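You operate a simulated robot arm through the tools that you are given. There is no shell and no other tool. Be economical: measure what you need, move in short steps, check, and stop when the job is done.

The job below is to be done with a simulated two-armed robot. You get a single attempt, and the scene is never put back.

JOB
Fit the red ring on the black axle and screw its nut on.
Fine: the ring lies in the bench drawer; shut the drawer again; nut right home.
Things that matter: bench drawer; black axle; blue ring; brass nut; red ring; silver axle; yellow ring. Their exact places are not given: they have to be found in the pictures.

It is judged by the outcome, as a careful person would: the job done as asked, and still so three seconds after it is handed in. It fails if anything else is knocked over, pushed out of place, dropped, spilled or broken.

ROBOT AND FRAMES
Two 7-joint arms with two-finger parallel grippers on one trunk, on a base that drives. Base frame: it is fixed to the floor where the robot stands at the start and does not move with it; the origin is under the middle of the robot, x ahead of it, y to its left, z up. Lengths are in cm, angles in rad, forces in N, time in s.
The left shoulder is at the start at [7, 16.3, 127], the right one opposite. With the tool pointing down near the work surface each hand reaches from about 10 to 82 cm from the robot's upright axis, wherever it stands, measured 20 degrees to its own side. Places, roughly: bench drawer [90, 0, 70]; brass nut (4x4x2 cm) [120, 30, 90]; silver axle [125, 25, 100]. Payload 3.43 kg a hand.
Tool frame (each hand has its own): the origin (TCP) lies between the finger pads and is the grasp point; the fingertips stand 3.4 cm ahead of it; z points along the fingers, y is the line along which they close. The gripper opens to 12.8 cm. The fingers are 2.4 cm wide and 1.2 cm thick; the gripper's body (4.8 by 13 cm) begins 9.6 cm behind the TCP.
Orientation is that of the tool frame in the base frame, as a unit quaternion [w, x, y, z]. With the fingers straight down and closing along the base's y, the tool's x points along the base's -x, its y along +y and its z along -z.

CONTROLS
- The arms move only by the tool step_arm. It takes "left_deltas", "right_deltas" or both (then of equal length, played together; a hand with none holds still); each is a list of rows, each a list of 2 entries, a list of its own where there are three numbers: the shift along the tool's x, y, z in cm, then the turn, a rotation vector about the tool's x, y, z in rad. In form: [[[dx, dy, dz], [rx, ry, rz]], ...]. A call has 1 to 20 rows; each row shifts and turns the commanded pose from where the row before left it, along the tool's axes as they then stand. "left_gripper" and "right_gripper" are, for a hand that has rows, the opening, from 0 (shut) to 1 (fully open), set as the call begins (left out, the last holds). A row lasts 0.2 s, in which the tool goes at most 5 cm and 0.15 rad; a call with a longer step from one row to the next is refused whole, and so is a gripper value outside its range. A pose out of reach is approached as far as the arm can. The call stops where the force on the tool passes 90 N (or 10 N more than at its start, if that is more) or the arm is blocked; 0.2 s more then pass. Each finger travels about 15.3 cm/s and halts on what it meets, pressing with about 23 N; the grip force reading is that of the motor and also rises with nothing between the fingers. The clock runs only during rows and for 0.2 s after the last one: add rows that do not move to give the fingers time. The reply holds the time, the measured pose of the TCP, the force on the tool along the base axes, the opening and the grip force, in the units named above and with some noise, with the torque about the TCP (base axes, N m) and any sound that the robot's microphone picked up.
- Cameras (640 x 400 px; columns grow to the right, rows downward): "scene" is now at [13.54, -0.73, 148.86]; the picture's right is [-0.10, -0.99, 0.00], its down [-0.65, 0.07, -0.76] and it looks along [0.76, -0.08, -0.65] (base axes); focal length 256 px, centre (320, 200). "left" rides on the left gripper at [7.6, 1.1, -16] in its tool frame; the picture's right is [-0.15, 0.99, 0.00], its down [-0.88, -0.13, -0.46] and it looks along [-0.45, -0.07, 0.89] (tool axes); focal length 234 px, centre (320, 200). "right" rides on the right gripper at [7.6, -1.1, -16] in its tool frame; the picture's right is [0.15, 0.99, 0.00], its down [-0.88, 0.13, -0.46] and it looks along [-0.45, 0.07, 0.89] (tool axes); focal length 234 px, centre (320, 200).
- snapshot(camera): a new picture of that camera. The clock stands still meanwhile.
- move_column(by): slides the trunk up (or, below 0, down) by that many cm; the arms and the scene camera ride with it, the base frame stays. It gives what a move gives, with no picture.
- roll_base(legs): drives the robot by 1 to 6 legs, each [ahead, left, turn to the left] in cm, cm and rad, along the robot's own axes; the way and the turn of a leg run together, so that a leg with both is an arc; at most 150 cm and 3.142 rad a leg. The arms and the cameras ride along, it lands a little off, and it stops where it bumps. It gives what a move gives.
- turn_head(pan, tilt): turns the head with the scene camera to pan (to the left, within 1.501 rad either way) and tilt (down, from -0.506 to 1.204), counted from straight ahead of the robot. It gives what a move gives.
- locate(camera, pixels): there is no depth. For up to 12 entries [column, row, z] of the newest picture of that camera ("zoom" is the newest enlarged one), the place [x, y] in the base frame at which the ray of that pixel passes the height z, good to about 0.2 cm. The clock stands still meanwhile.
- inspect(camera, box): a new picture of the part [left, top, right, bottom] of that camera's present view, enlarged. The clock stands still meanwhile.
- hand_in(): hands the job in; it is judged then, once.

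Keep the steps short. Do not move on a guess: measure, check each grasp and each placing, and mend mistakes. In all there are 80 turns and 58 pictures (those below and enlarged ones count). Leave the grippers open and the arms clear of the work at the hand-in unless told otherwise, and finish with a single line.

The tools are called as name(argument=value, ...) on one line, values as JSON. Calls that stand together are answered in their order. step_arm: Moves the arms, as the interface text tells. Its arguments: {"type":"object","properties":{"left_deltas":{"type":"array"},"left_gripper":{"type":"number"},"right_deltas":{"type":"array"},"right_gripper":{"type":"number"}},"required":[]} The other tools are called the same way: move_column (by) slides the trunk up or down; roll_base (legs) drives the base; turn_head (pan, tilt) turns the head that bears the scene camera; snapshot (camera) takes a picture; locate (camera, pixels) gives the place at which the rays of pixels pass given heights; inspect (camera, box) takes an enlarged picture of a part of a camera's view; hand_in () hands the job in.

At the start:

```text
time: 0.0
left_position: [63.07, 22.79, 123.18]
left_tcp_rot: [0.001, 0.0, 1.0, 0.0]
left_wrist_force: [-0.3, 0.4, 0.2]
left_moment: [0.03, 0.02, 0.0]
left_width: 12.8
left_grip_force: 0.1
right_position: [56.53, -23.25, 121.44]
right_tcp_rot: [-0.001, 0.0, 1.0, -0.001]
right_wrist_force: [-0.7, -0.6, -0.3]
right_moment: [0.0, 0.0, -0.03]
right_width: 12.83
right_grip_force: 0.0
trunk travel left (down, up): [-75.0, 19.0]
robot x, y, heading: [0.15, -0.07, -0.001]
head pan, tilt: [-0.105, 0.707]
```

scene: 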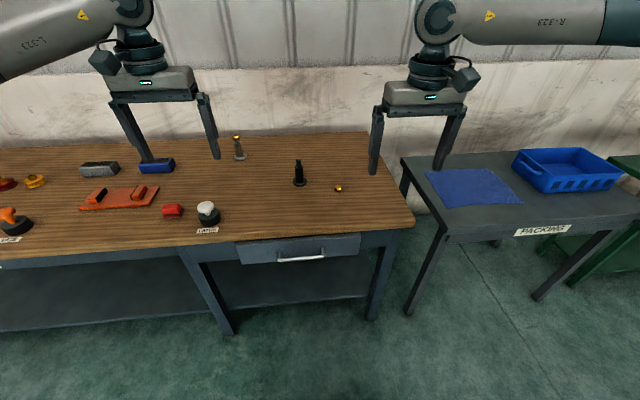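
right: 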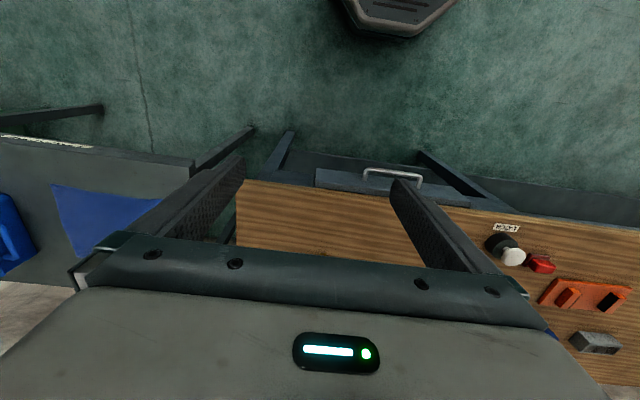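
left: 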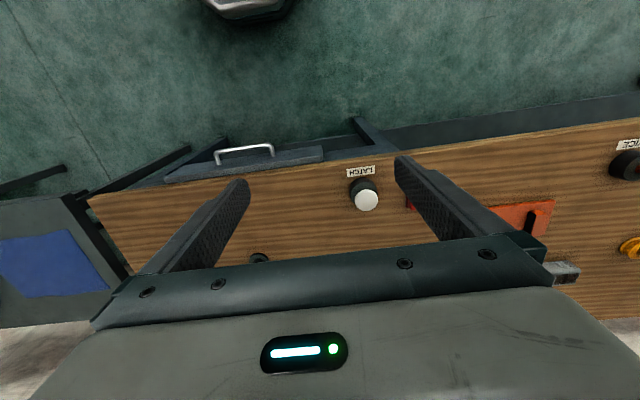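

I see the bench, the drawer with its handle at (300,258), a button labelled LATCH at (207,212), a black axle at (299,172), a silver one at (239,148) and a brass nut at (338,188). I'll enlarge these parts first.

inspect(camera="scene", box=[180, 120, 420, 270])

inspect(camera="scene", box=[0, 130, 240, 280])

```text
2.67 times, centred on (300, 195) of scene
```

zoom: 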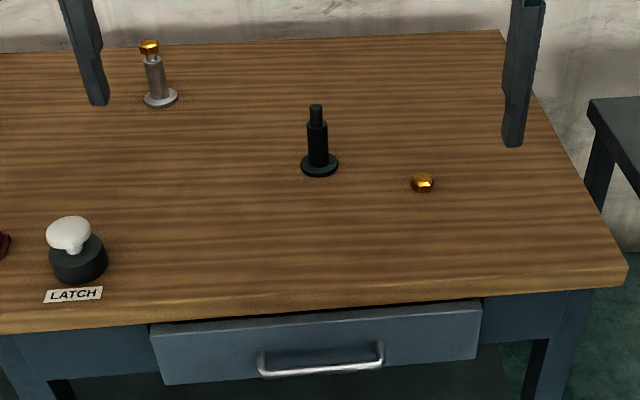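

```text
2.67 times, centred on (120, 205) of scene
```

zoom: 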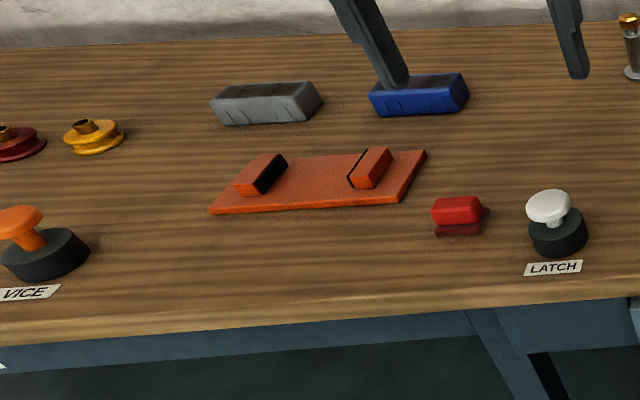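

Next I want the rest of the bench to the left, and I want to find the bench height by triangulation.

locate(camera="scene", pixels=[[207, 231, 80], [207, 231, 90], [299, 185, 80], [299, 185, 90], [338, 191, 80], [338, 191, 90], [239, 158, 80], [239, 158, 90], [300, 257, 70], [300, 257, 80]])

locate(camera="left", pixels=[[361, 172, 80], [361, 172, 90], [88, 198, 80], [88, 198, 90], [243, 152, 70], [243, 152, 80]])

turn_head(pan=0.7, tilt=0.6)

snapshot(camera="scene")

```text
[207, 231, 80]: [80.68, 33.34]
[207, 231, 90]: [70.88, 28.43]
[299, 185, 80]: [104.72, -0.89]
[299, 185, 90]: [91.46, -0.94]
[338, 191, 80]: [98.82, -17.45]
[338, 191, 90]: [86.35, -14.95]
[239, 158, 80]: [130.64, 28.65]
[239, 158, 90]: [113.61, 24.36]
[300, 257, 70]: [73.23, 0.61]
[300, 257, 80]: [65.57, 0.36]
```

```text
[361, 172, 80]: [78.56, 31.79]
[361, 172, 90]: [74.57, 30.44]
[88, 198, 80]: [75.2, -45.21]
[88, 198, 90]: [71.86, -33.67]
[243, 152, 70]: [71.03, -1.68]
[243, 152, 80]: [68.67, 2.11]
```

```text
time: 1.1
left_position: [62.96, 22.84, 123.18]
left_tcp_rot: [0.0, 0.0, 1.0, 0.0]
left_wrist_force: [0.0, -0.5, 0.1]
left_moment: [-0.01, 0.01, 0.0]
left_width: 12.8
left_grip_force: 0.2
right_position: [56.46, -23.28, 121.52]
right_tcp_rot: [0.001, 0.0, 1.0, 0.0]
right_wrist_force: [0.8, 0.3, -0.2]
right_moment: [0.0, 0.01, -0.02]
right_width: 12.79
right_grip_force: 0.1
trunk travel left (down, up): [-75.0, 19.0]
robot x, y, heading: [-0.28, -0.18, -0.003]
head pan, tilt: [0.7, 0.6]
```

```text
52 pictures are left
```

scene: 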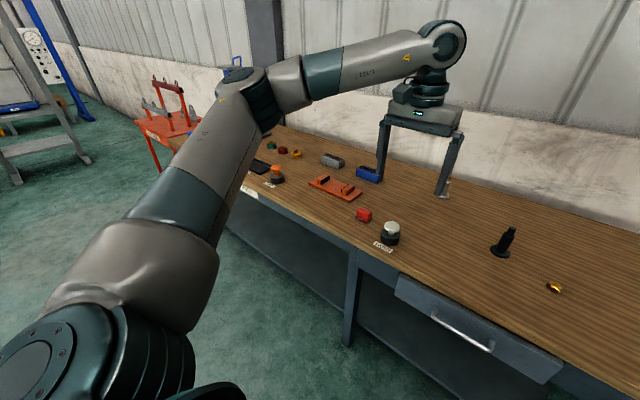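

By triangulation the bench top is at z≈84. I'll enlarge the left group of rings, then turn the head back and compare the two nuts closely.

inspect(camera="scene", box=[240, 125, 320, 175])

turn_head(pan=0.0, tilt=0.7)

inspect(camera="scene", box=[200, 120, 296, 180])

inspect(camera="scene", box=[292, 145, 388, 205])

```text
8.00 times, centred on (280, 150) of scene
```

zoom: 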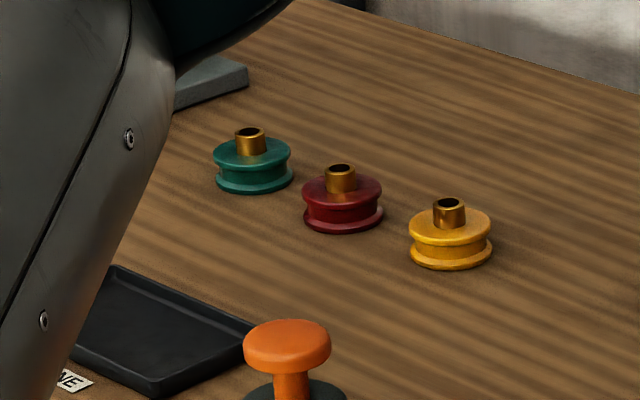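

```text
time: 2.2
left_position: [63.04, 22.88, 123.45]
left_tcp_rot: [0.0, 0.0, 1.0, 0.0]
left_wrist_force: [-0.7, 0.1, -0.1]
left_moment: [0.0, 0.0, -0.01]
left_width: 12.8
left_grip_force: 0.1
right_position: [56.58, -23.19, 121.53]
right_tcp_rot: [0.0, 0.001, 1.0, 0.0]
right_wrist_force: [0.4, 0.4, -0.8]
right_moment: [0.01, 0.02, 0.0]
right_width: 12.82
right_grip_force: 0.0
trunk travel left (down, up): [-75.0, 19.0]
robot x, y, heading: [-0.03, -0.16, -0.001]
head pan, tilt: [0.0, 0.7]
```

```text
6.67 times, centred on (248, 150) of scene
```

zoom: 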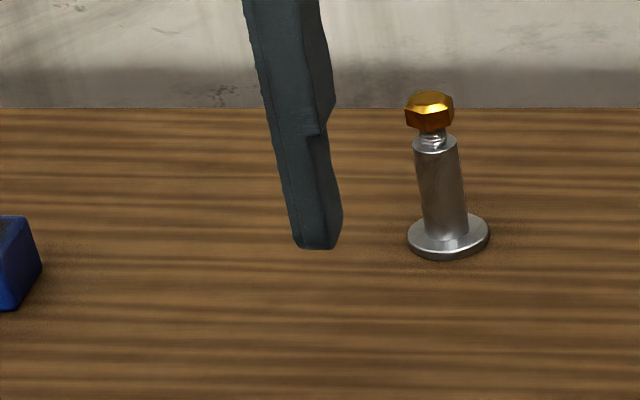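

```text
6.67 times, centred on (340, 175) of scene
```

zoom: 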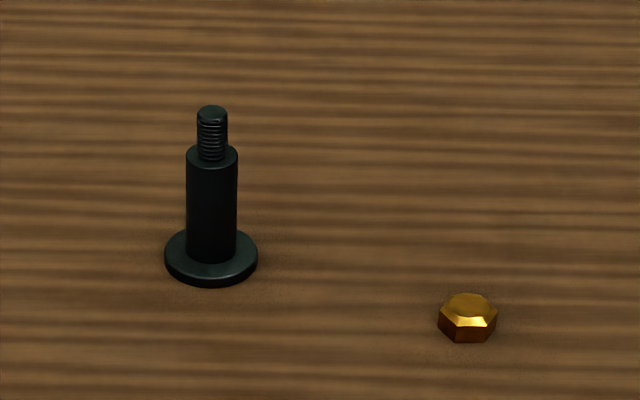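

Each axle has its own nut: the silver axle's is on top of it, and the loose one lies beside the black axle. I'll use the loose one. Next I'll locate the latch cap, the handle and the other targets in a fresh scene view.

snapshot(camera="scene")

snapshot(camera="left")

snapshot(camera="right")

```text
48 pictures are left
```

scene: 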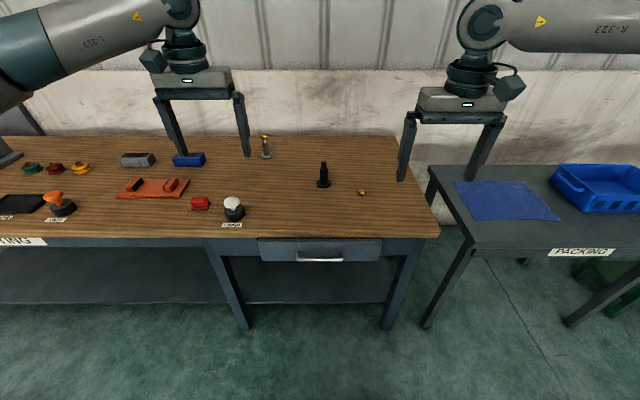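

```text
47 pictures are left
```

left: 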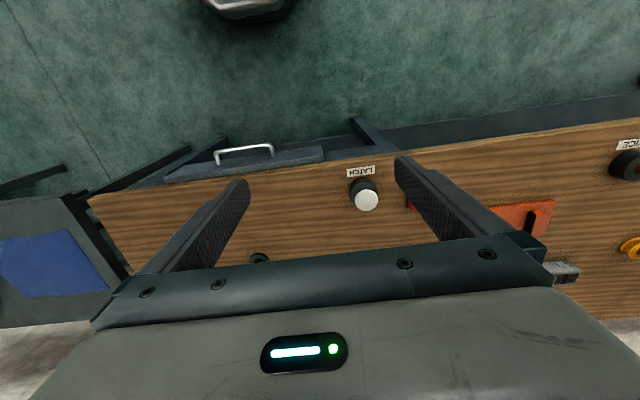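

```text
46 pictures are left
```

right: 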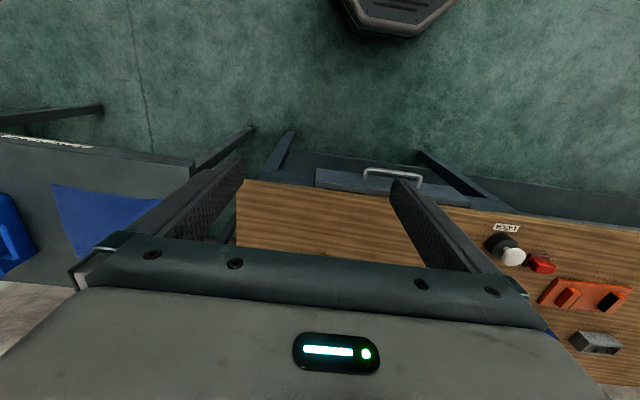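

Now I'll measure the cap, the handle ends, the bench front edge and the robot's own base front.

locate(camera="scene", pixels=[[233, 200, 88], [233, 200, 92], [320, 260, 72], [320, 260, 76], [297, 260, 75], [343, 260, 75], [320, 238, 82], [323, 186, 84], [362, 194, 84], [266, 158, 84], [258, 240, 80], [382, 238, 80]])

locate(camera="left", pixels=[[366, 200, 88], [366, 200, 92], [245, 146, 72], [245, 146, 76], [217, 153, 75], [272, 145, 75], [245, 165, 82], [245, 165, 84], [250, 15, 30], [361, 172, 84]])

locate(camera="right", pixels=[[513, 257, 88], [513, 257, 92], [392, 170, 72], [392, 170, 76], [365, 170, 75], [420, 176, 75], [392, 35, 20], [392, 35, 40], [507, 228, 84]])

```text
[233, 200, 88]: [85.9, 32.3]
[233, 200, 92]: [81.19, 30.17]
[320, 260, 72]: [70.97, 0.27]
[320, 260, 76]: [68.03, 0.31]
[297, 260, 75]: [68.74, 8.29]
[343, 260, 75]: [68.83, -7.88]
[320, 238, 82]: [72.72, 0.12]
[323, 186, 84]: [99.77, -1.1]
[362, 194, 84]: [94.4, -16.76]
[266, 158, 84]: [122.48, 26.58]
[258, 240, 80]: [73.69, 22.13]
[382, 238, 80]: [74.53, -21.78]
```

```text
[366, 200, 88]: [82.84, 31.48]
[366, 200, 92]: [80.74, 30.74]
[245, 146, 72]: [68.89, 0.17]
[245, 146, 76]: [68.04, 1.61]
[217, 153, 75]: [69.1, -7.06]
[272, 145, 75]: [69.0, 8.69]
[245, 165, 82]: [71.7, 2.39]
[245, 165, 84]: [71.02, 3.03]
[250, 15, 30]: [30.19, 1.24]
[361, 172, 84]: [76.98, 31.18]
```

```text
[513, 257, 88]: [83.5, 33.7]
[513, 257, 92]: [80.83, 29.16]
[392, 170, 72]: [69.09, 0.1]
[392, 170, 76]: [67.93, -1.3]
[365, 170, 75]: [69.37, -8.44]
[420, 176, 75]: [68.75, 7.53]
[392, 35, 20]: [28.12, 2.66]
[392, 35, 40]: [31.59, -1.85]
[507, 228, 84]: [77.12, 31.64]
```

The readings are:
- Latch cap: about (81, 30.4, 92).
- Handle bar: x≈68.6, y from -8 to 8, z≈75.
- Bench edge: x≈72.
- Robot base front: about x=30.

The cap is just out of reach, so I'll drive 12 cm ahead.

roll_base(legs=[[12, 0, 0]])

```text
time: 3.5
left_position: [74.88, 22.96, 123.4]
left_tcp_rot: [0.001, -0.001, 1.0, 0.0]
left_wrist_force: [0.3, 0.1, -0.1]
left_moment: [0.01, -0.05, 0.02]
left_width: 12.81
left_grip_force: 0.0
right_position: [68.27, -23.3, 121.6]
right_tcp_rot: [0.0, 0.0, 1.0, 0.0]
right_wrist_force: [1.0, 0.1, 0.6]
right_moment: [0.01, 0.02, 0.0]
right_width: 12.77
right_grip_force: 0.0
trunk travel left (down, up): [-75.0, 19.0]
robot x, y, heading: [11.78, -0.44, 0.002]
head pan, tilt: [0.0, 0.7]
```

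Now I'll move the left hand, closed, to above the latch cap. The right hand turns 90° and goes above the handle.

step_arm(left_deltas=[[[-3.05, 3.7, 0], [0, 0, 0]], [[-3.05, 3.7, 0], [0, 0, 0]], [[0, 0, 4.8], [0, 0, 0]], [[0, 0, 4.8], [0, 0, 0]], [[0, 0, 4.8], [0, 0, 0]], [[0, 0, 4.8], [0, 0, 0]], [[0, 0, 4.8], [0, 0, 0]], [[0, 0, 0], [0, 0, 0]], [[0, 0, 0], [0, 0, 0]], [[0, 0, 0], [0, 0, 0]], [[0, 0, 0], [0, 0, 0]], [[0, 0, 0], [0, 0, 0]], [[0, 0, 0], [0, 0, 0]], [[0, 0, 0], [0, 0, 0]], [[0, 0, 0], [0, 0, 0]], [[0, 0, 0], [0, 0, 0]]], left_gripper=0, right_deltas=[[[0, 0, 0], [0, 0, 0.1428]], [[0, 0, 0], [0, 0, 0.1428]], [[0, 0, 0], [0, 0, 0.1428]], [[0, 0, 0], [0, 0, 0.1428]], [[0, 0, 0], [0, 0, 0.1428]], [[0, 0, 0], [0, 0, 0.1428]], [[0, 0, 0], [0, 0, 0.1428]], [[0, 0, 0], [0, 0, 0.1428]], [[0, 0, 0], [0, 0, 0.1428]], [[0, 0, 0], [0, 0, 0.1428]], [[0, 0, 0], [0, 0, 0.1428]], [[4.66, 0, 0], [0, 0, 0]], [[4.66, 0, 0], [0, 0, 0]], [[4.66, 0, 0], [0, 0, 0]], [[4.66, 0, 0], [0, 0, 0]], [[4.66, 0, 0], [0, 0, 0]]], right_gripper=0.234)

snapshot(camera="scene")

```text
time: 6.8
left_position: [81.08, 30.48, 99.25]
left_tcp_rot: [0.0, 0.001, 1.0, -0.001]
left_wrist_force: [-0.4, 0.5, 0.3]
left_moment: [-0.03, -0.02, 0.0]
left_width: 0.0
left_grip_force: 22.9
right_position: [68.46, 0.29, 121.5]
right_tcp_rot: [0.001, 0.708, 0.706, 0.0]
right_wrist_force: [0.2, 0.8, -0.3]
right_moment: [-0.03, 0.02, 0.04]
right_width: 2.99
right_grip_force: 0.1
trunk travel left (down, up): [-75.0, 19.0]
robot x, y, heading: [11.89, 0.45, -0.002]
head pan, tilt: [0.0, 0.7]
```

```text
45 pictures are left
```

scene: 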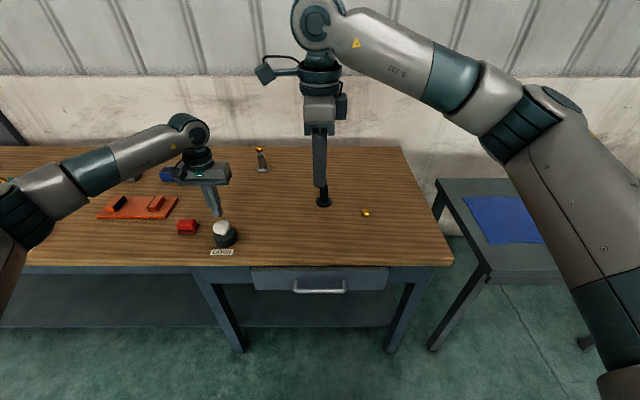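

The fingertips at (216,214) look near the cap at (222,228). I'll check both by measurement, plus the handle.

locate(camera="scene", pixels=[[215, 213, 95.8], [222, 228, 92], [222, 228, 91], [319, 291, 75], [319, 291, 76]])

inspect(camera="left", box=[240, 80, 400, 180])

inspect(camera="scene", box=[170, 180, 362, 300])

```text
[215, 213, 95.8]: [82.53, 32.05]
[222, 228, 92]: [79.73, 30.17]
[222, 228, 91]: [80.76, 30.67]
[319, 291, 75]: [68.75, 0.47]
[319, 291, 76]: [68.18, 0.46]
```

```text
4.00 times, centred on (320, 130) of left
```

zoom: 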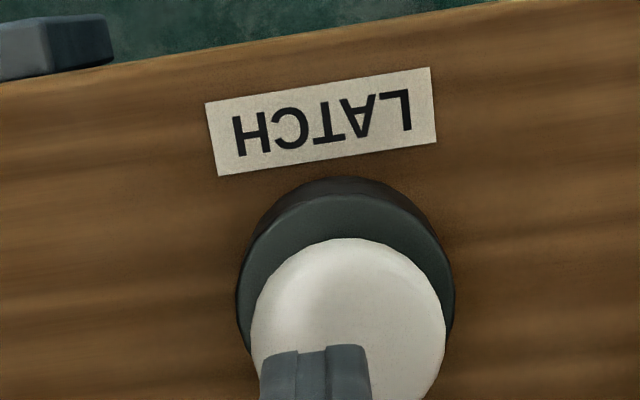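

```text
3.33 times, centred on (266, 240) of scene
```

zoom: 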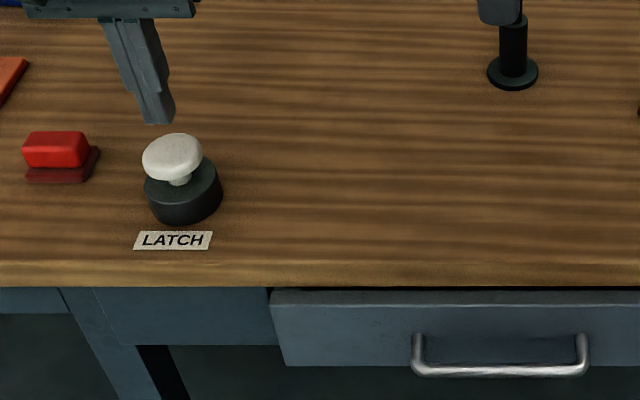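

The left tip is over the cap, and the shift needed is only about 0.7 cm towards me. I'll lower the right hand to just above the handle and check before going further.

step_arm(right_deltas=[[[0, -0.4, 4.5], [0, 0, 0]], [[0, 0, 4.5], [0, 0, 0]], [[0, 0, 4.5], [0, 0, 0]], [[0, 0, 4.5], [0, 0, 0]], [[0, 0, 4.5], [0, 0, 0]], [[0, 0, 4.5], [0, 0, 0]], [[0, 0, 4.5], [0, 0, 0]], [[0, 0, 4.5], [0, 0, 0]], [[0, 0, 4.5], [0, 0, 0]]], left_deltas=[[[0.7, 0, 0], [0, 0, 0]], [[0, 0, 0], [0, 0, 0]], [[0, 0, 0], [0, 0, 0]], [[0, 0, 0], [0, 0, 0]], [[0, 0, 0], [0, 0, 0]], [[0, 0, 0], [0, 0, 0]], [[0, 0, 0], [0, 0, 0]], [[0, 0, 0], [0, 0, 0]], [[0, 0, 0], [0, 0, 0]]])

inspect(camera="scene", box=[240, 200, 400, 300])

snapshot(camera="right")

```text
time: 8.8
left_position: [80.36, 30.32, 99.18]
left_tcp_rot: [0.0, 0.0, 1.0, 0.001]
left_wrist_force: [0.3, 0.7, -0.3]
left_moment: [0.03, 0.0, 0.0]
left_width: 0.0
left_grip_force: 22.9
right_position: [68.13, -0.13, 80.75]
right_tcp_rot: [0.0, 0.707, 0.707, -0.001]
right_wrist_force: [0.6, -0.2, 0.8]
right_moment: [0.01, 0.02, -0.01]
right_width: 2.99
right_grip_force: 0.1
trunk travel left (down, up): [-75.0, 19.0]
robot x, y, heading: [12.07, 0.04, -0.0]
head pan, tilt: [0.0, 0.7]
```

```text
4.00 times, centred on (320, 250) of scene
```

zoom: 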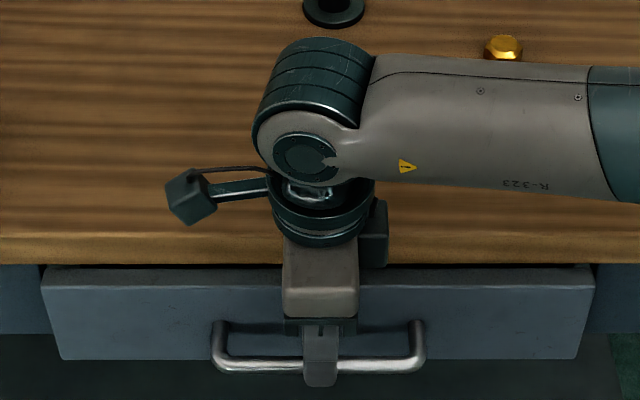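

```text
41 pictures are left
```

right: 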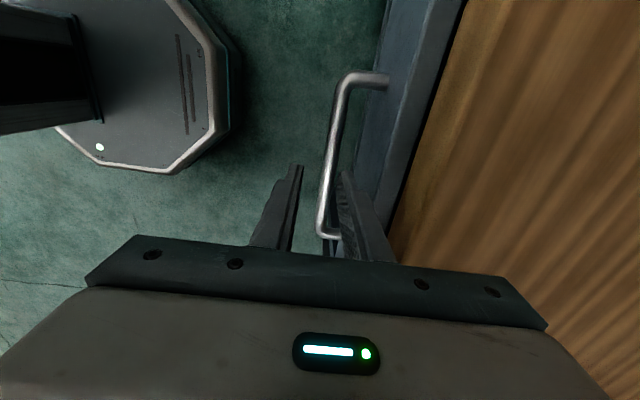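

In the wrist view the bar seems close to the far finger. I'll measure its x before going down.

locate(camera="right", pixels=[[321, 210, 75], [329, 170, 75], [337, 120, 75], [343, 172, 77.4], [298, 168, 77.4], [321, 210, 74], [337, 120, 74]])

```text
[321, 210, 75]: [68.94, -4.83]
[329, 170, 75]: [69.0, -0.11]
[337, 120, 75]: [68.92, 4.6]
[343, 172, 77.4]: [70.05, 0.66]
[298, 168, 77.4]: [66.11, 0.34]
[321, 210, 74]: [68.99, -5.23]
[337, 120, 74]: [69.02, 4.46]
```

The bar is at x≈68.95. I'll shift 0.45 cm forward, go down 4.6 cm and close on it.

step_arm(right_deltas=[[[0, 0.45, 0], [0, 0, 0]], [[0, 0, 1.6], [0, 0, 0]], [[0, 0, 1.5], [0, 0, 0]], [[0, 0, 1.5], [0, 0, 0]]])

step_arm(right_deltas=[[[0, 0, 0], [0, 0, 0]], [[0, 0, 0], [0, 0, 0]], [[0, 0, 0], [0, 0, 0]]], right_gripper=0)

```text
time: 9.8
left_position: [80.37, 30.19, 99.3]
left_tcp_rot: [-0.001, 0.0, 1.0, 0.0]
left_wrist_force: [0.2, -0.2, -0.5]
left_moment: [0.01, 0.03, 0.0]
left_width: 0.01
left_grip_force: 23.1
right_position: [68.44, -0.0, 76.32]
right_tcp_rot: [0.0, 0.707, 0.707, -0.001]
right_wrist_force: [0.7, 0.4, -0.4]
right_moment: [0.0, -0.03, 0.03]
right_width: 2.97
right_grip_force: 0.1
trunk travel left (down, up): [-75.0, 19.0]
robot x, y, heading: [11.61, 0.14, 0.001]
head pan, tilt: [0.0, 0.7]
```

```text
time: 10.7
left_position: [80.65, 30.3, 99.2]
left_tcp_rot: [0.0, -0.001, 1.0, 0.0]
left_wrist_force: [0.0, -0.2, 0.5]
left_moment: [-0.01, 0.0, 0.01]
left_width: 0.02
left_grip_force: 23.0
right_position: [68.95, 0.02, 76.52]
right_tcp_rot: [0.001, 0.708, 0.707, 0.002]
right_wrist_force: [25.5, -0.2, 6.2]
right_moment: [-0.27, -0.5, 0.89]
right_width: 1.35
right_grip_force: 45.1
trunk travel left (down, up): [-75.0, 19.0]
robot x, y, heading: [12.04, -0.06, -0.005]
head pan, tilt: [0.0, 0.7]
```

I have the handle, with a width of 1.35 cm. Now I'll press the latch slowly with the left hand.

step_arm(left_deltas=[[[0, 0, 1.0], [0, 0, 0]], [[0, 0, 1.0], [0, 0, 0]], [[0, 0, 0.7], [0, 0, 0]], [[0, 0, 0.5], [0, 0, 0]], [[0, 0, 0.5], [0, 0, 0]]])

```text
time: 11.8
left_position: [80.69, 30.22, 95.58]
left_tcp_rot: [-0.001, 0.0, 1.0, 0.0]
left_wrist_force: [-0.9, 0.2, -0.7]
left_moment: [0.02, -0.02, 0.0]
left_width: 0.01
left_grip_force: 22.9
right_position: [68.93, 0.02, 76.32]
right_tcp_rot: [0.002, 0.707, 0.707, 0.002]
right_wrist_force: [33.9, 0.7, 13.5]
right_moment: [0.79, -0.62, 0.77]
right_width: 1.38
right_grip_force: 45.0
trunk travel left (down, up): [-75.0, 19.0]
robot x, y, heading: [11.93, 0.49, 0.001]
head pan, tilt: [0.0, 0.7]
```

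There's no contact yet with the tips at 92.2, so I'll keep going down.

step_arm(left_deltas=[[[0, 0, 0.4], [0, 0, 0]], [[0, 0, 0.4], [0, 0, 0]], [[0, 0, 0.4], [0, 0, 0]], [[0, 0, 0.4], [0, 0, 0]], [[0, 0, 0.4], [0, 0, 0]]])

```text
time: 13.1
left_position: [80.03, 30.02, 93.72]
left_tcp_rot: [-0.001, 0.001, 1.0, 0.0]
left_wrist_force: [-1.0, -0.7, -0.7]
left_moment: [-0.02, -0.03, -0.01]
left_width: 0.02
left_grip_force: 23.0
right_position: [67.78, -0.04, 76.39]
right_tcp_rot: [-0.001, 0.706, 0.709, -0.002]
right_wrist_force: [0.4, -0.3, 11.9]
right_moment: [-0.16, 0.13, 0.54]
right_width: 1.39
right_grip_force: 45.2
trunk travel left (down, up): [-75.0, 19.0]
robot x, y, heading: [11.64, -0.07, -0.004]
head pan, tilt: [0.0, 0.7]
```

The pull on the right hand dropped to zero and the handle came about 1 cm out, so the latch seems to be free. I'll pull gently with the right hand while the left holds still.

step_arm(right_deltas=[[[0, -1, 0], [0, 0, 0]], [[0, -1.5, 0], [0, 0, 0]], [[0, -2, 0], [0, 0, 0]], [[0, -2, 0], [0, 0, 0]]])

```text
time: 14.1
left_position: [80.18, 30.16, 93.78]
left_tcp_rot: [0.0, 0.0, 1.0, 0.001]
left_wrist_force: [-4.3, 1.0, 4.7]
left_moment: [0.03, 0.18, 0.02]
left_width: 0.0
left_grip_force: 23.1
right_position: [61.83, 0.02, 76.41]
right_tcp_rot: [0.0, 0.707, 0.707, 0.0]
right_wrist_force: [-2.2, -6.2, -0.5]
right_moment: [0.39, 0.06, 0.92]
right_width: 1.34
right_grip_force: 45.2
trunk travel left (down, up): [-75.0, 19.0]
robot x, y, heading: [12.07, 0.01, -0.006]
head pan, tilt: [0.0, 0.7]
```

The drawer is sliding. I'll lift the left hand off the button and pull the drawer further, to about x=45.

step_arm(left_deltas=[[[0, 0, -3], [0, 0, 0]], [[0, 0, -4], [0, 0, 0]], [[0, 0, -4], [0, 0, 0]], [[0, 0, -4], [0, 0, 0]], [[0, 0, -4], [0, 0, 0]], [[0, 0, -4], [0, 0, 0]], [[0, 0, 0], [0, 0, 0]], [[0, 0, 0], [0, 0, 0]]], right_deltas=[[[0, -2, 0], [0, 0, 0]], [[0, -2, 0], [0, 0, 0]], [[0, -2, 0], [0, 0, 0]], [[0, -2, 0], [0, 0, 0]], [[0, -2, 0], [0, 0, 0]], [[0, -2, 0], [0, 0, 0]], [[0, -2, 0], [0, 0, 0]], [[0, -2, 0], [0, 0, 0]]])

turn_head(pan=0.0, tilt=0.95)

snapshot(camera="scene")

```text
time: 15.8
left_position: [80.33, 30.04, 116.67]
left_tcp_rot: [0.0, 0.0, 1.0, 0.0]
left_wrist_force: [-0.8, 0.1, -0.6]
left_moment: [-0.01, 0.01, -0.02]
left_width: 0.0
left_grip_force: 23.2
right_position: [45.8, -0.03, 76.31]
right_tcp_rot: [-0.001, 0.707, 0.708, -0.001]
right_wrist_force: [0.0, -12.3, -5.4]
right_moment: [0.1, 0.06, 0.88]
right_width: 1.37
right_grip_force: 45.2
trunk travel left (down, up): [-75.0, 19.0]
robot x, y, heading: [12.17, -0.08, -0.0]
head pan, tilt: [0.0, 0.7]
```

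```text
time: 16.6
left_position: [80.44, 30.14, 116.73]
left_tcp_rot: [-0.001, -0.001, 1.0, 0.0]
left_wrist_force: [0.5, 0.7, 0.3]
left_moment: [0.03, 0.01, -0.02]
left_width: 0.0
left_grip_force: 22.9
right_position: [45.92, -0.06, 76.48]
right_tcp_rot: [0.001, 0.707, 0.707, 0.0]
right_wrist_force: [-1.2, -12.0, -2.8]
right_moment: [-0.18, 0.04, 0.9]
right_width: 1.37
right_grip_force: 45.2
trunk travel left (down, up): [-75.0, 19.0]
robot x, y, heading: [11.71, -0.18, 0.005]
head pan, tilt: [0.0, 0.949]
```

```text
40 pictures are left
```

scene: 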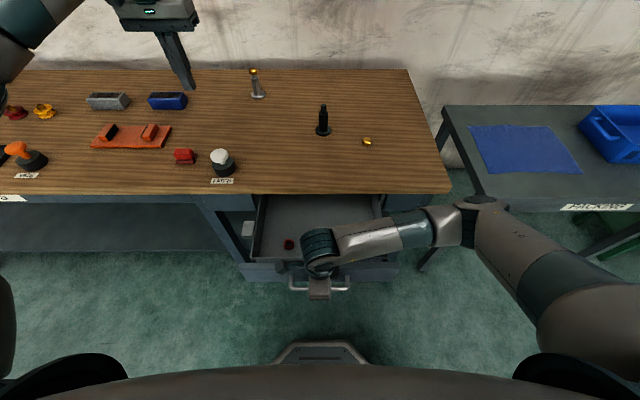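

The drawer is open and I can see a red piece in it at (289,244). I'll release the handle, lift the right hand and move it aside to the right.

step_arm(right_deltas=[[[0, 0, 0], [0, 0, 0]], [[0, 0, 0], [0, 0, 0]], [[0, 0, -2], [0, 0, 0]], [[0, 0, -4], [0, 0, 0]], [[0, 0, -4], [0, 0, 0]], [[0, 0, -4], [0, 0, 0]], [[0, 0, -4], [0, 0, 0]], [[0, 0, -4.5], [0, 0, 0]], [[0, 0, -4.5], [0, 0, 0]], [[0, 0, -4.5], [0, 0, 0]], [[0, 0, -4.5], [0, 0, 0]], [[-4.8, 0, 0], [0, 0, 0]], [[-4.8, 0, 0], [0, 0, 0]], [[-4.8, 0, 0], [0, 0, 0]], [[-4.8, 0, 0], [0, 0, 0]], [[-4.8, 0, 0], [0, 0, 0]]], right_gripper=0.25)

snapshot(camera="scene")

inspect(camera="scene", box=[230, 185, 406, 295])

```text
time: 20.0
left_position: [80.33, 29.91, 116.74]
left_tcp_rot: [0.002, 0.0, 1.0, 0.001]
left_wrist_force: [-0.3, 0.2, -0.3]
left_moment: [0.06, -0.02, -0.02]
left_width: 0.0
left_grip_force: 22.9
right_position: [48.29, -23.71, 113.41]
right_tcp_rot: [-0.002, 0.707, 0.707, 0.0]
right_wrist_force: [-0.2, 0.4, 0.3]
right_moment: [0.03, -0.01, 0.01]
right_width: 3.2
right_grip_force: 0.1
right hand out of reach, approached as far as the arm can: row 14, 15, 16
trunk travel left (down, up): [-75.0, 19.0]
robot x, y, heading: [11.84, -0.16, -0.005]
head pan, tilt: [0.0, 0.949]
```

```text
39 pictures are left
```

scene: 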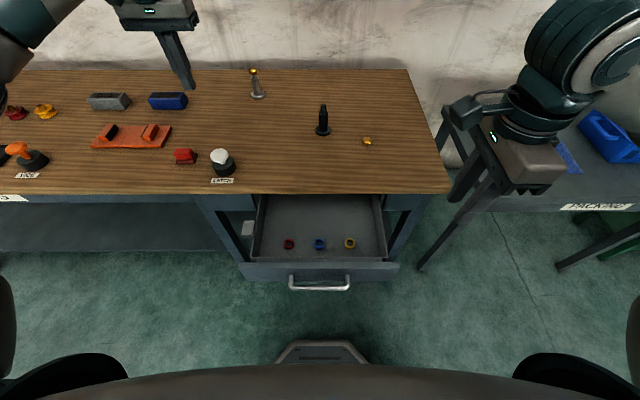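

```text
3.64 times, centred on (318, 240) of scene
```

zoom: 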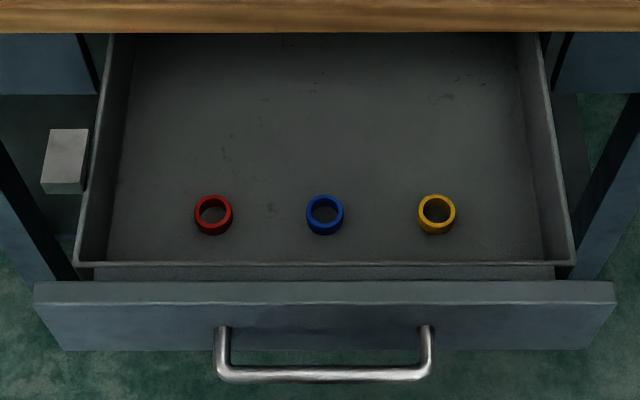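

The three rings are in the drawer: red at (288,244), blue at (319,244) and yellow at (350,243). I'll measure the red one and the drawer features.

locate(camera="zoom", pixels=[[213, 209, 73], [213, 209, 76], [194, 212, 75], [232, 212, 75], [325, 209, 75], [213, 236, 71], [78, 262, 79], [320, 262, 79], [35, 283, 80], [320, 285, 80], [325, 375, 75]])

```text
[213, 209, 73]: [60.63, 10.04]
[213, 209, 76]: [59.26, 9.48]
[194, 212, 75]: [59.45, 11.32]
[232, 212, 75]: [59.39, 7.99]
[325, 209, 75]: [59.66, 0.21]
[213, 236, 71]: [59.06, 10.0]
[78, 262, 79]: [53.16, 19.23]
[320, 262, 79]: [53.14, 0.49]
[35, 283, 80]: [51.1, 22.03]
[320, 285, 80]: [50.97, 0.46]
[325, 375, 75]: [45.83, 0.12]
```

I'll bring the left hand over the red ring with the gripper half open and look with its own camera.

step_arm(left_deltas=[[[3.4, -3.37, 0], [0, 0, 0]], [[3.4, -3.37, 0], [0, 0, 0]], [[3.4, -3.37, 0], [0, 0, 0]], [[3.4, -3.37, 0], [0, 0, 0]], [[3.4, -3.37, 0], [0, 0, 0]], [[3.4, -3.37, 0], [0, 0, 0]], [[0, 0, 4], [0, 0, 0]], [[0, 0, 4], [0, 0, 0]], [[0, 0, 4], [0, 0, 0]], [[0, 0, 4], [0, 0, 0]], [[0, 0, 4], [0, 0, 0]]], left_gripper=0.5)

snapshot(camera="left")

```text
time: 22.4
left_position: [59.97, 10.15, 96.62]
left_tcp_rot: [0.001, -0.001, 1.0, -0.001]
left_wrist_force: [-1.2, -0.3, 0.9]
left_moment: [0.03, 0.0, -0.03]
left_width: 6.38
left_grip_force: 0.0
right_position: [48.47, -23.42, 113.23]
right_tcp_rot: [-0.001, 0.707, 0.708, -0.002]
right_wrist_force: [-0.1, 0.5, 1.1]
right_moment: [0.04, 0.05, -0.03]
right_width: 3.17
right_grip_force: 0.1
trunk travel left (down, up): [-75.0, 19.0]
robot x, y, heading: [11.91, 0.01, 0.001]
head pan, tilt: [0.0, 0.949]
```

```text
37 pictures are left
```

left: 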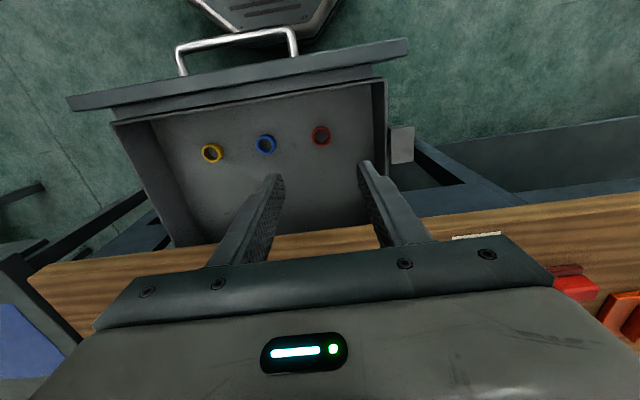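

inspect(camera="left", box=[270, 100, 366, 160])

locate(camera="left", pixels=[[321, 135, 71], [321, 135, 73], [321, 135, 75], [321, 135, 77]])

locate(camera="scene", pixels=[[288.5, 243, 71], [288.5, 243, 73], [288.5, 243, 75], [288.5, 243, 77]])

```text
6.67 times, centred on (318, 130) of left
```

zoom: 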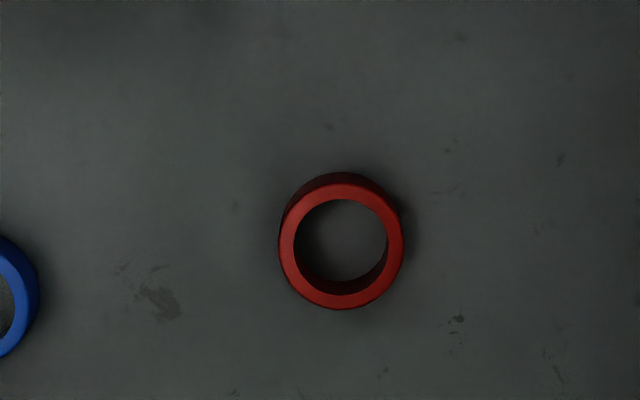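

```text
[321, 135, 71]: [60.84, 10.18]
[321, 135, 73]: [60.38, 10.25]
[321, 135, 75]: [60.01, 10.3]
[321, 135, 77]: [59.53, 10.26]
```

```text
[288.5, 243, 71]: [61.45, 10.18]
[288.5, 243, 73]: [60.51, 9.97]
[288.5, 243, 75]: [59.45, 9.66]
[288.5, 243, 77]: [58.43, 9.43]
```

The ring's top is at about z=73, outer width about 3.1 cm and bore about 2.3 cm. I'll fix its centre more finely.

locate(camera="zoom", pixels=[[341, 246, 73.3], [279, 246, 73.3], [404, 246, 73.3], [341, 184, 73.3], [341, 309, 73.3]])

```text
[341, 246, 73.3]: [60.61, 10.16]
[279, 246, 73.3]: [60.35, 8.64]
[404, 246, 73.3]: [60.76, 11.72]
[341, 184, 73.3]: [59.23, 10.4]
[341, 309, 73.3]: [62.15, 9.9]
```

The centre is (60.6, 10.2). I'll shift 0.6 cm ahead and go down towards the drawer floor, slowing near the end.

step_arm(left_deltas=[[[-0.6, 0, 4], [0, 0, 0]], [[0, 0, 4], [0, 0, 0]], [[0, 0, 4], [0, 0, 0]], [[0, 0, 4], [0, 0, 0]], [[0, 0, 2.5], [0, 0, 0]], [[0, 0, 1], [0, 0, 0]], [[0, 0, 0], [0, 0, 0]]], left_gripper=0.45)

inspect(camera="left", box=[240, 80, 400, 180])

```text
time: 24.0
left_position: [60.53, 9.94, 77.01]
left_tcp_rot: [0.0, 0.0, 1.0, 0.0]
left_wrist_force: [-0.9, 0.0, 0.8]
left_moment: [0.03, 0.0, 0.05]
left_width: 5.74
left_grip_force: 0.1
right_position: [48.37, -23.34, 113.32]
right_tcp_rot: [-0.002, 0.707, 0.707, -0.001]
right_wrist_force: [-0.1, 0.8, 0.0]
right_moment: [-0.02, -0.01, -0.02]
right_width: 3.21
right_grip_force: 0.0
trunk travel left (down, up): [-75.0, 19.0]
robot x, y, heading: [11.91, -0.2, -0.003]
head pan, tilt: [0.0, 0.949]
```

```text
4.00 times, centred on (320, 130) of left
```

zoom: 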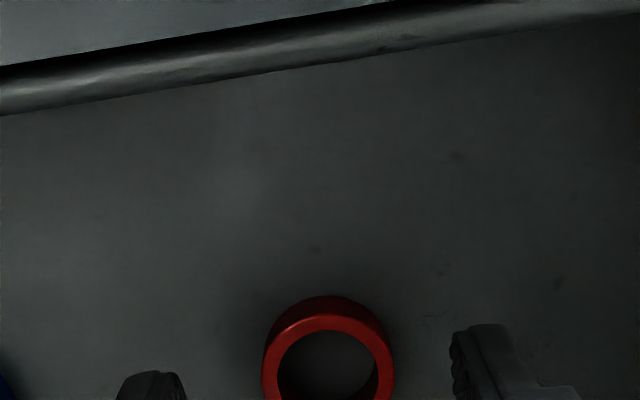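

The fingers straddle the ring. I'll creep down in small steps until they touch the floor.

step_arm(left_deltas=[[[0, 0, 0.5], [0, 0, 0]], [[0, 0, 0.4], [0, 0, 0]], [[0, 0, 0.3], [0, 0, 0]], [[0, 0, 0], [0, 0, 0]]])

inspect(camera="left", box=[240, 100, 400, 200])

```text
time: 25.0
left_position: [60.51, 10.04, 75.91]
left_tcp_rot: [0.0, 0.0, 1.0, 0.0]
left_wrist_force: [-0.5, 0.2, -0.2]
left_moment: [-0.05, 0.01, -0.04]
left_width: 5.76
left_grip_force: 0.1
right_position: [48.49, -23.36, 113.37]
right_tcp_rot: [-0.001, 0.707, 0.707, -0.001]
right_wrist_force: [-0.6, -0.6, 0.5]
right_moment: [0.02, 0.02, -0.05]
right_width: 3.22
right_grip_force: 0.2
trunk travel left (down, up): [-75.0, 19.0]
robot x, y, heading: [12.11, -0.27, -0.003]
head pan, tilt: [0.0, 0.949]
```

```text
4.00 times, centred on (320, 150) of left
```

zoom: 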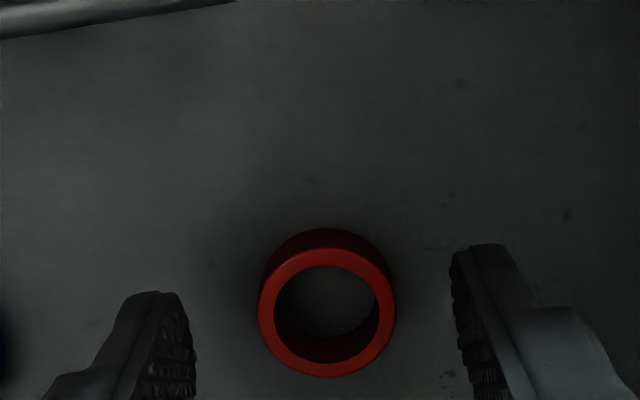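

locate(camera="zoom", pixels=[[327, 321, 73.3], [327, 321, 72.8]])

step_arm(left_deltas=[[[0, 0, 0.3], [0, 0, 0]], [[0, 0, 0.2], [0, 0, 0]], [[0, 0, 0.2], [0, 0, 0]], [[0, 0, 0], [0, 0, 0]]])

```text
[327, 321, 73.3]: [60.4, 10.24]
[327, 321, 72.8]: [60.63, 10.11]
```

```text
time: 26.0
left_position: [60.56, 9.97, 75.27]
left_tcp_rot: [0.0, 0.0, 1.0, 0.001]
left_wrist_force: [-0.6, -0.2, 0.4]
left_moment: [-0.02, 0.0, 0.02]
left_width: 5.72
left_grip_force: 0.0
right_position: [48.47, -23.43, 113.37]
right_tcp_rot: [-0.001, 0.707, 0.707, -0.001]
right_wrist_force: [0.9, 1.0, 0.0]
right_moment: [0.01, -0.02, 0.05]
right_width: 3.18
right_grip_force: 0.1
trunk travel left (down, up): [-75.0, 19.0]
robot x, y, heading: [12.21, -0.1, 0.003]
head pan, tilt: [0.0, 0.949]
```

The alignment is good: the tips at 71.9 overlap the ring by more than 1 cm. I'll close and lift a little.

step_arm(left_deltas=[[[0, 0, 0], [0, 0, 0]], [[0, 0, 0], [0, 0, 0]], [[0, 0, 0], [0, 0, 0]], [[0, 0, -1], [0, 0, 0]], [[0, 0, -3], [0, 0, 0]], [[0, 0, -4], [0, 0, 0]], [[0, 0, -4], [0, 0, 0]], [[0, 0, -4], [0, 0, 0]], [[0, 0, -4], [0, 0, 0]], [[0, 0, -4], [0, 0, 0]], [[0, 0, 0], [0, 0, 0]]], left_gripper=0)

inspect(camera="left", box=[240, 100, 400, 200])

```text
time: 28.4
left_position: [60.68, 9.96, 99.22]
left_tcp_rot: [0.0, 0.0, 1.0, 0.0]
left_wrist_force: [-0.6, 0.1, 0.5]
left_moment: [0.0, 0.02, -0.02]
left_width: 0.0
left_grip_force: 23.3
right_position: [48.42, -23.39, 113.28]
right_tcp_rot: [-0.001, 0.707, 0.707, 0.0]
right_wrist_force: [0.6, 0.6, -0.8]
right_moment: [0.03, 0.01, 0.02]
right_width: 3.21
right_grip_force: 0.0
trunk travel left (down, up): [-75.0, 19.0]
robot x, y, heading: [12.26, -0.23, -0.003]
head pan, tilt: [0.0, 0.949]
```

```text
4.00 times, centred on (320, 150) of left
```

zoom: 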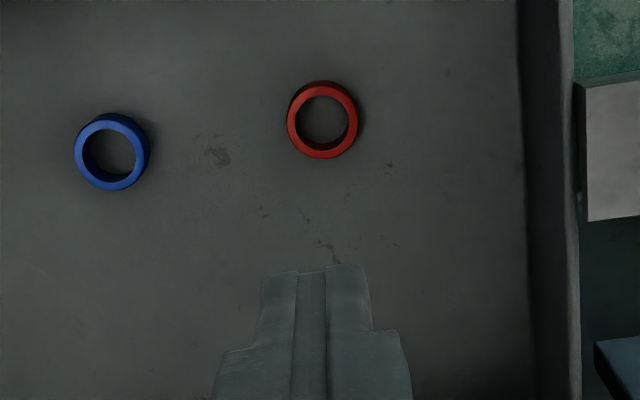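

The fingers shut empty and the red ring still lies there, at zoom (322,120), so it sits lower than I took it to be. I'll re-measure from this height.

locate(camera="zoom", pixels=[[322, 120, 69], [322, 120, 70], [322, 120, 71], [322, 120, 72], [322, 120, 73], [287, 120, 71], [357, 120, 71], [304, 120, 71], [341, 120, 71], [322, 158, 71]])

inspect(camera="scene", box=[256, 215, 320, 255])

```text
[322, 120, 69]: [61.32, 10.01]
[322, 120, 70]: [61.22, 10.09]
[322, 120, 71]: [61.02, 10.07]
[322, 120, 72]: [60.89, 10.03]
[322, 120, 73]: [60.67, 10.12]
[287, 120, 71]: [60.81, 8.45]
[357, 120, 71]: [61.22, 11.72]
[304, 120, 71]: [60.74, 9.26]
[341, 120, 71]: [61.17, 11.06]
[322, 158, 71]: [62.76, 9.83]
```

```text
10.00 times, centred on (288, 235) of scene
```

zoom: 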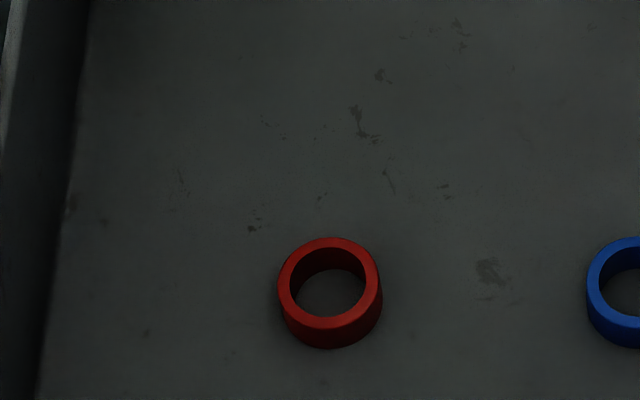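

The ring's top is nearer z≈72 at (60.85, 10.1), so the fingers passed just above it. I'll go down again, lower this time, and feel for the floor.

step_arm(left_deltas=[[[-0.2, 0.1, 4], [0, 0, 0]], [[0, 0, 4], [0, 0, 0]], [[0, 0, 4], [0, 0, 0]], [[0, 0, 4], [0, 0, 0]], [[0, 0, 4], [0, 0, 0]], [[0, 0, 3], [0, 0, 0]], [[0, 0, 1], [0, 0, 0]], [[0, 0, 0.4], [0, 0, 0]], [[0, 0, 0.3], [0, 0, 0]], [[0, 0, 0.3], [0, 0, 0]], [[0, 0, 0], [0, 0, 0]]], left_gripper=0.45)

inspect(camera="left", box=[240, 100, 400, 200])

```text
time: 30.8
left_position: [60.69, 10.15, 74.26]
left_tcp_rot: [0.0, 0.0, 1.0, 0.0]
left_wrist_force: [-0.7, -0.9, 0.7]
left_moment: [-0.02, 0.02, 0.02]
left_width: 5.74
left_grip_force: 0.0
right_position: [48.43, -23.46, 113.24]
right_tcp_rot: [-0.002, 0.707, 0.707, -0.001]
right_wrist_force: [-0.2, 0.3, 0.1]
right_moment: [0.01, -0.02, 0.04]
right_width: 3.2
right_grip_force: 0.0
trunk travel left (down, up): [-75.0, 19.0]
robot x, y, heading: [11.81, -0.2, -0.001]
head pan, tilt: [0.0, 0.949]
```

```text
4.00 times, centred on (320, 150) of left
```

zoom: 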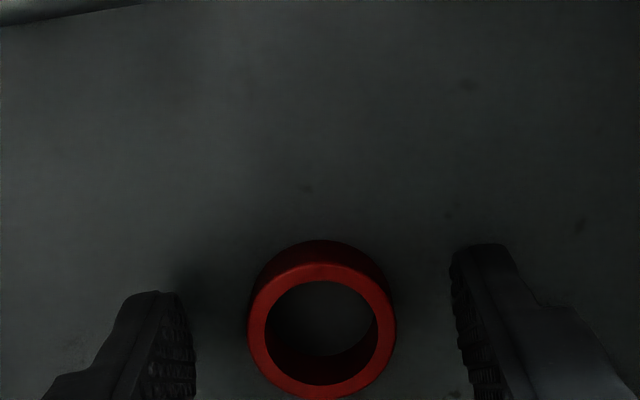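

The tips are at 70.9 with no contact. I'll close here and watch the width.

step_arm(left_deltas=[[[0, 0, 0.3], [0, 0, 0]], [[0, 0, 0], [0, 0, 0]]])

step_arm(left_deltas=[[[0, 0, 0], [0, 0, 0]], [[0, 0, 0], [0, 0, 0]], [[0, 0, 0], [0, 0, 0]]], left_gripper=0)

inspect(camera="left", box=[240, 100, 400, 200])

```text
time: 31.4
left_position: [60.84, 10.09, 74.02]
left_tcp_rot: [0.0, 0.0, 1.0, 0.0]
left_wrist_force: [0.1, -0.1, -0.2]
left_moment: [-0.01, -0.01, 0.0]
left_width: 5.78
left_grip_force: 0.1
right_position: [48.44, -23.34, 113.41]
right_tcp_rot: [-0.002, 0.707, 0.707, -0.002]
right_wrist_force: [-0.1, -0.7, 0.3]
right_moment: [0.01, -0.02, 0.01]
right_width: 3.19
right_grip_force: 0.1
trunk travel left (down, up): [-75.0, 19.0]
robot x, y, heading: [11.72, -0.24, 0.005]
head pan, tilt: [0.0, 0.949]
```

```text
time: 32.2
left_position: [60.84, 9.98, 73.92]
left_tcp_rot: [0.0, 0.0, 1.0, 0.0]
left_wrist_force: [0.0, 0.3, 0.0]
left_moment: [0.03, 0.02, 0.02]
left_width: 3.07
left_grip_force: 23.4
right_position: [48.56, -23.37, 113.34]
right_tcp_rot: [-0.001, 0.707, 0.707, -0.001]
right_wrist_force: [0.0, 0.1, 0.4]
right_moment: [0.0, -0.02, 0.02]
right_width: 3.18
right_grip_force: 0.1
trunk travel left (down, up): [-75.0, 19.0]
robot x, y, heading: [11.92, -0.25, -0.006]
head pan, tilt: [0.0, 0.949]
```

```text
4.00 times, centred on (320, 150) of left
```

zoom: 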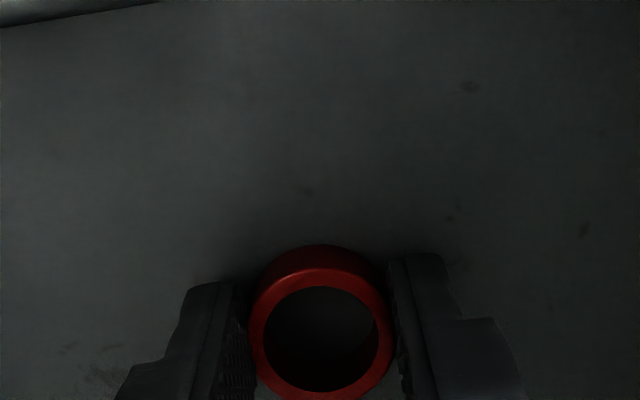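

I have the ring: width 3.07 cm, and it shows between the pads. I'll lift it out.

step_arm(left_deltas=[[[0, 0, -2], [0, 0, 0]], [[0, 0, -4], [0, 0, 0]], [[0, 0, -4], [0, 0, 0]], [[0, 0, -4], [0, 0, 0]], [[0, 0, -4], [0, 0, 0]], [[0, 0, -4], [0, 0, 0]], [[0, 0, -4], [0, 0, 0]], [[0, 0, -4], [0, 0, 0]], [[0, 0, -4], [0, 0, 0]], [[0, 4, 0], [0, 0, 0]], [[0, 4, 0], [0, 0, 0]], [[0, 4, 0], [0, 0, 0]], [[0, 4, 0], [0, 0, 0]], [[0, 0, 0], [0, 0, 0]]])

inspect(camera="left", box=[240, 100, 400, 200])

```text
time: 35.2
left_position: [60.81, 26.03, 108.04]
left_tcp_rot: [0.0, 0.001, 1.0, 0.0]
left_wrist_force: [0.5, -0.9, 0.7]
left_moment: [0.0, 0.01, -0.02]
left_width: 3.08
left_grip_force: 23.1
right_position: [48.53, -23.51, 113.22]
right_tcp_rot: [-0.002, 0.707, 0.708, -0.001]
right_wrist_force: [0.5, -0.2, -1.7]
right_moment: [0.01, 0.02, 0.02]
right_width: 3.2
right_grip_force: 0.0
trunk travel left (down, up): [-75.0, 19.0]
robot x, y, heading: [12.17, -0.1, -0.005]
head pan, tilt: [0.0, 0.949]
```

```text
4.00 times, centred on (320, 150) of left
```

zoom: 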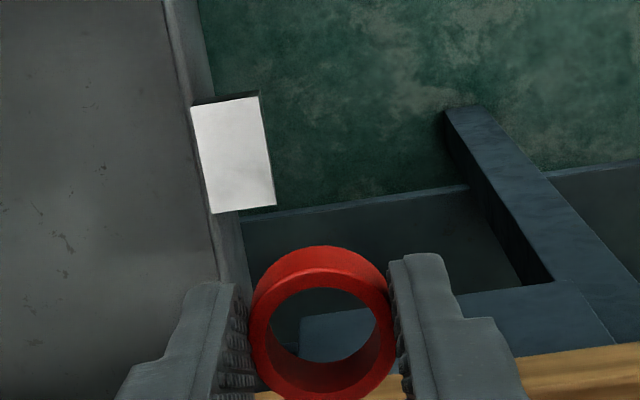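

The ring is held well. Now I'll bring the right hand back, closed, in front of the handle to push the drawer shut.

step_arm(right_deltas=[[[4.7, 0, 0], [0, 0, 0]], [[4.7, 0, 0], [0, 0, 0]], [[4.7, 0, 0], [0, 0, 0]], [[4.7, 0, 0], [0, 0, 0]], [[4.7, 0, 0], [0, 0, 0]], [[0, 0, 4.5], [0, 0, 0]], [[0, 0, 4.5], [0, 0, 0]], [[0, 0, 4.5], [0, 0, 0]], [[0, 0, 4.5], [0, 0, 0]], [[0, 0, 4.5], [0, 0, 0]], [[0, 0, 0], [0, 0, 0]]], right_gripper=0)

```text
time: 37.6
left_position: [60.87, 26.01, 107.98]
left_tcp_rot: [0.0, 0.0, 1.0, 0.0]
left_wrist_force: [0.3, -0.2, -0.3]
left_moment: [0.0, -0.01, -0.05]
left_width: 3.08
left_grip_force: 23.4
right_position: [48.51, 0.05, 90.7]
right_tcp_rot: [0.0, 0.707, 0.707, 0.0]
right_wrist_force: [0.3, 0.6, 0.1]
right_moment: [-0.01, 0.0, 0.01]
right_width: 0.01
right_grip_force: 23.0
trunk travel left (down, up): [-75.0, 19.0]
robot x, y, heading: [12.23, 0.21, -0.008]
head pan, tilt: [0.0, 0.949]
```

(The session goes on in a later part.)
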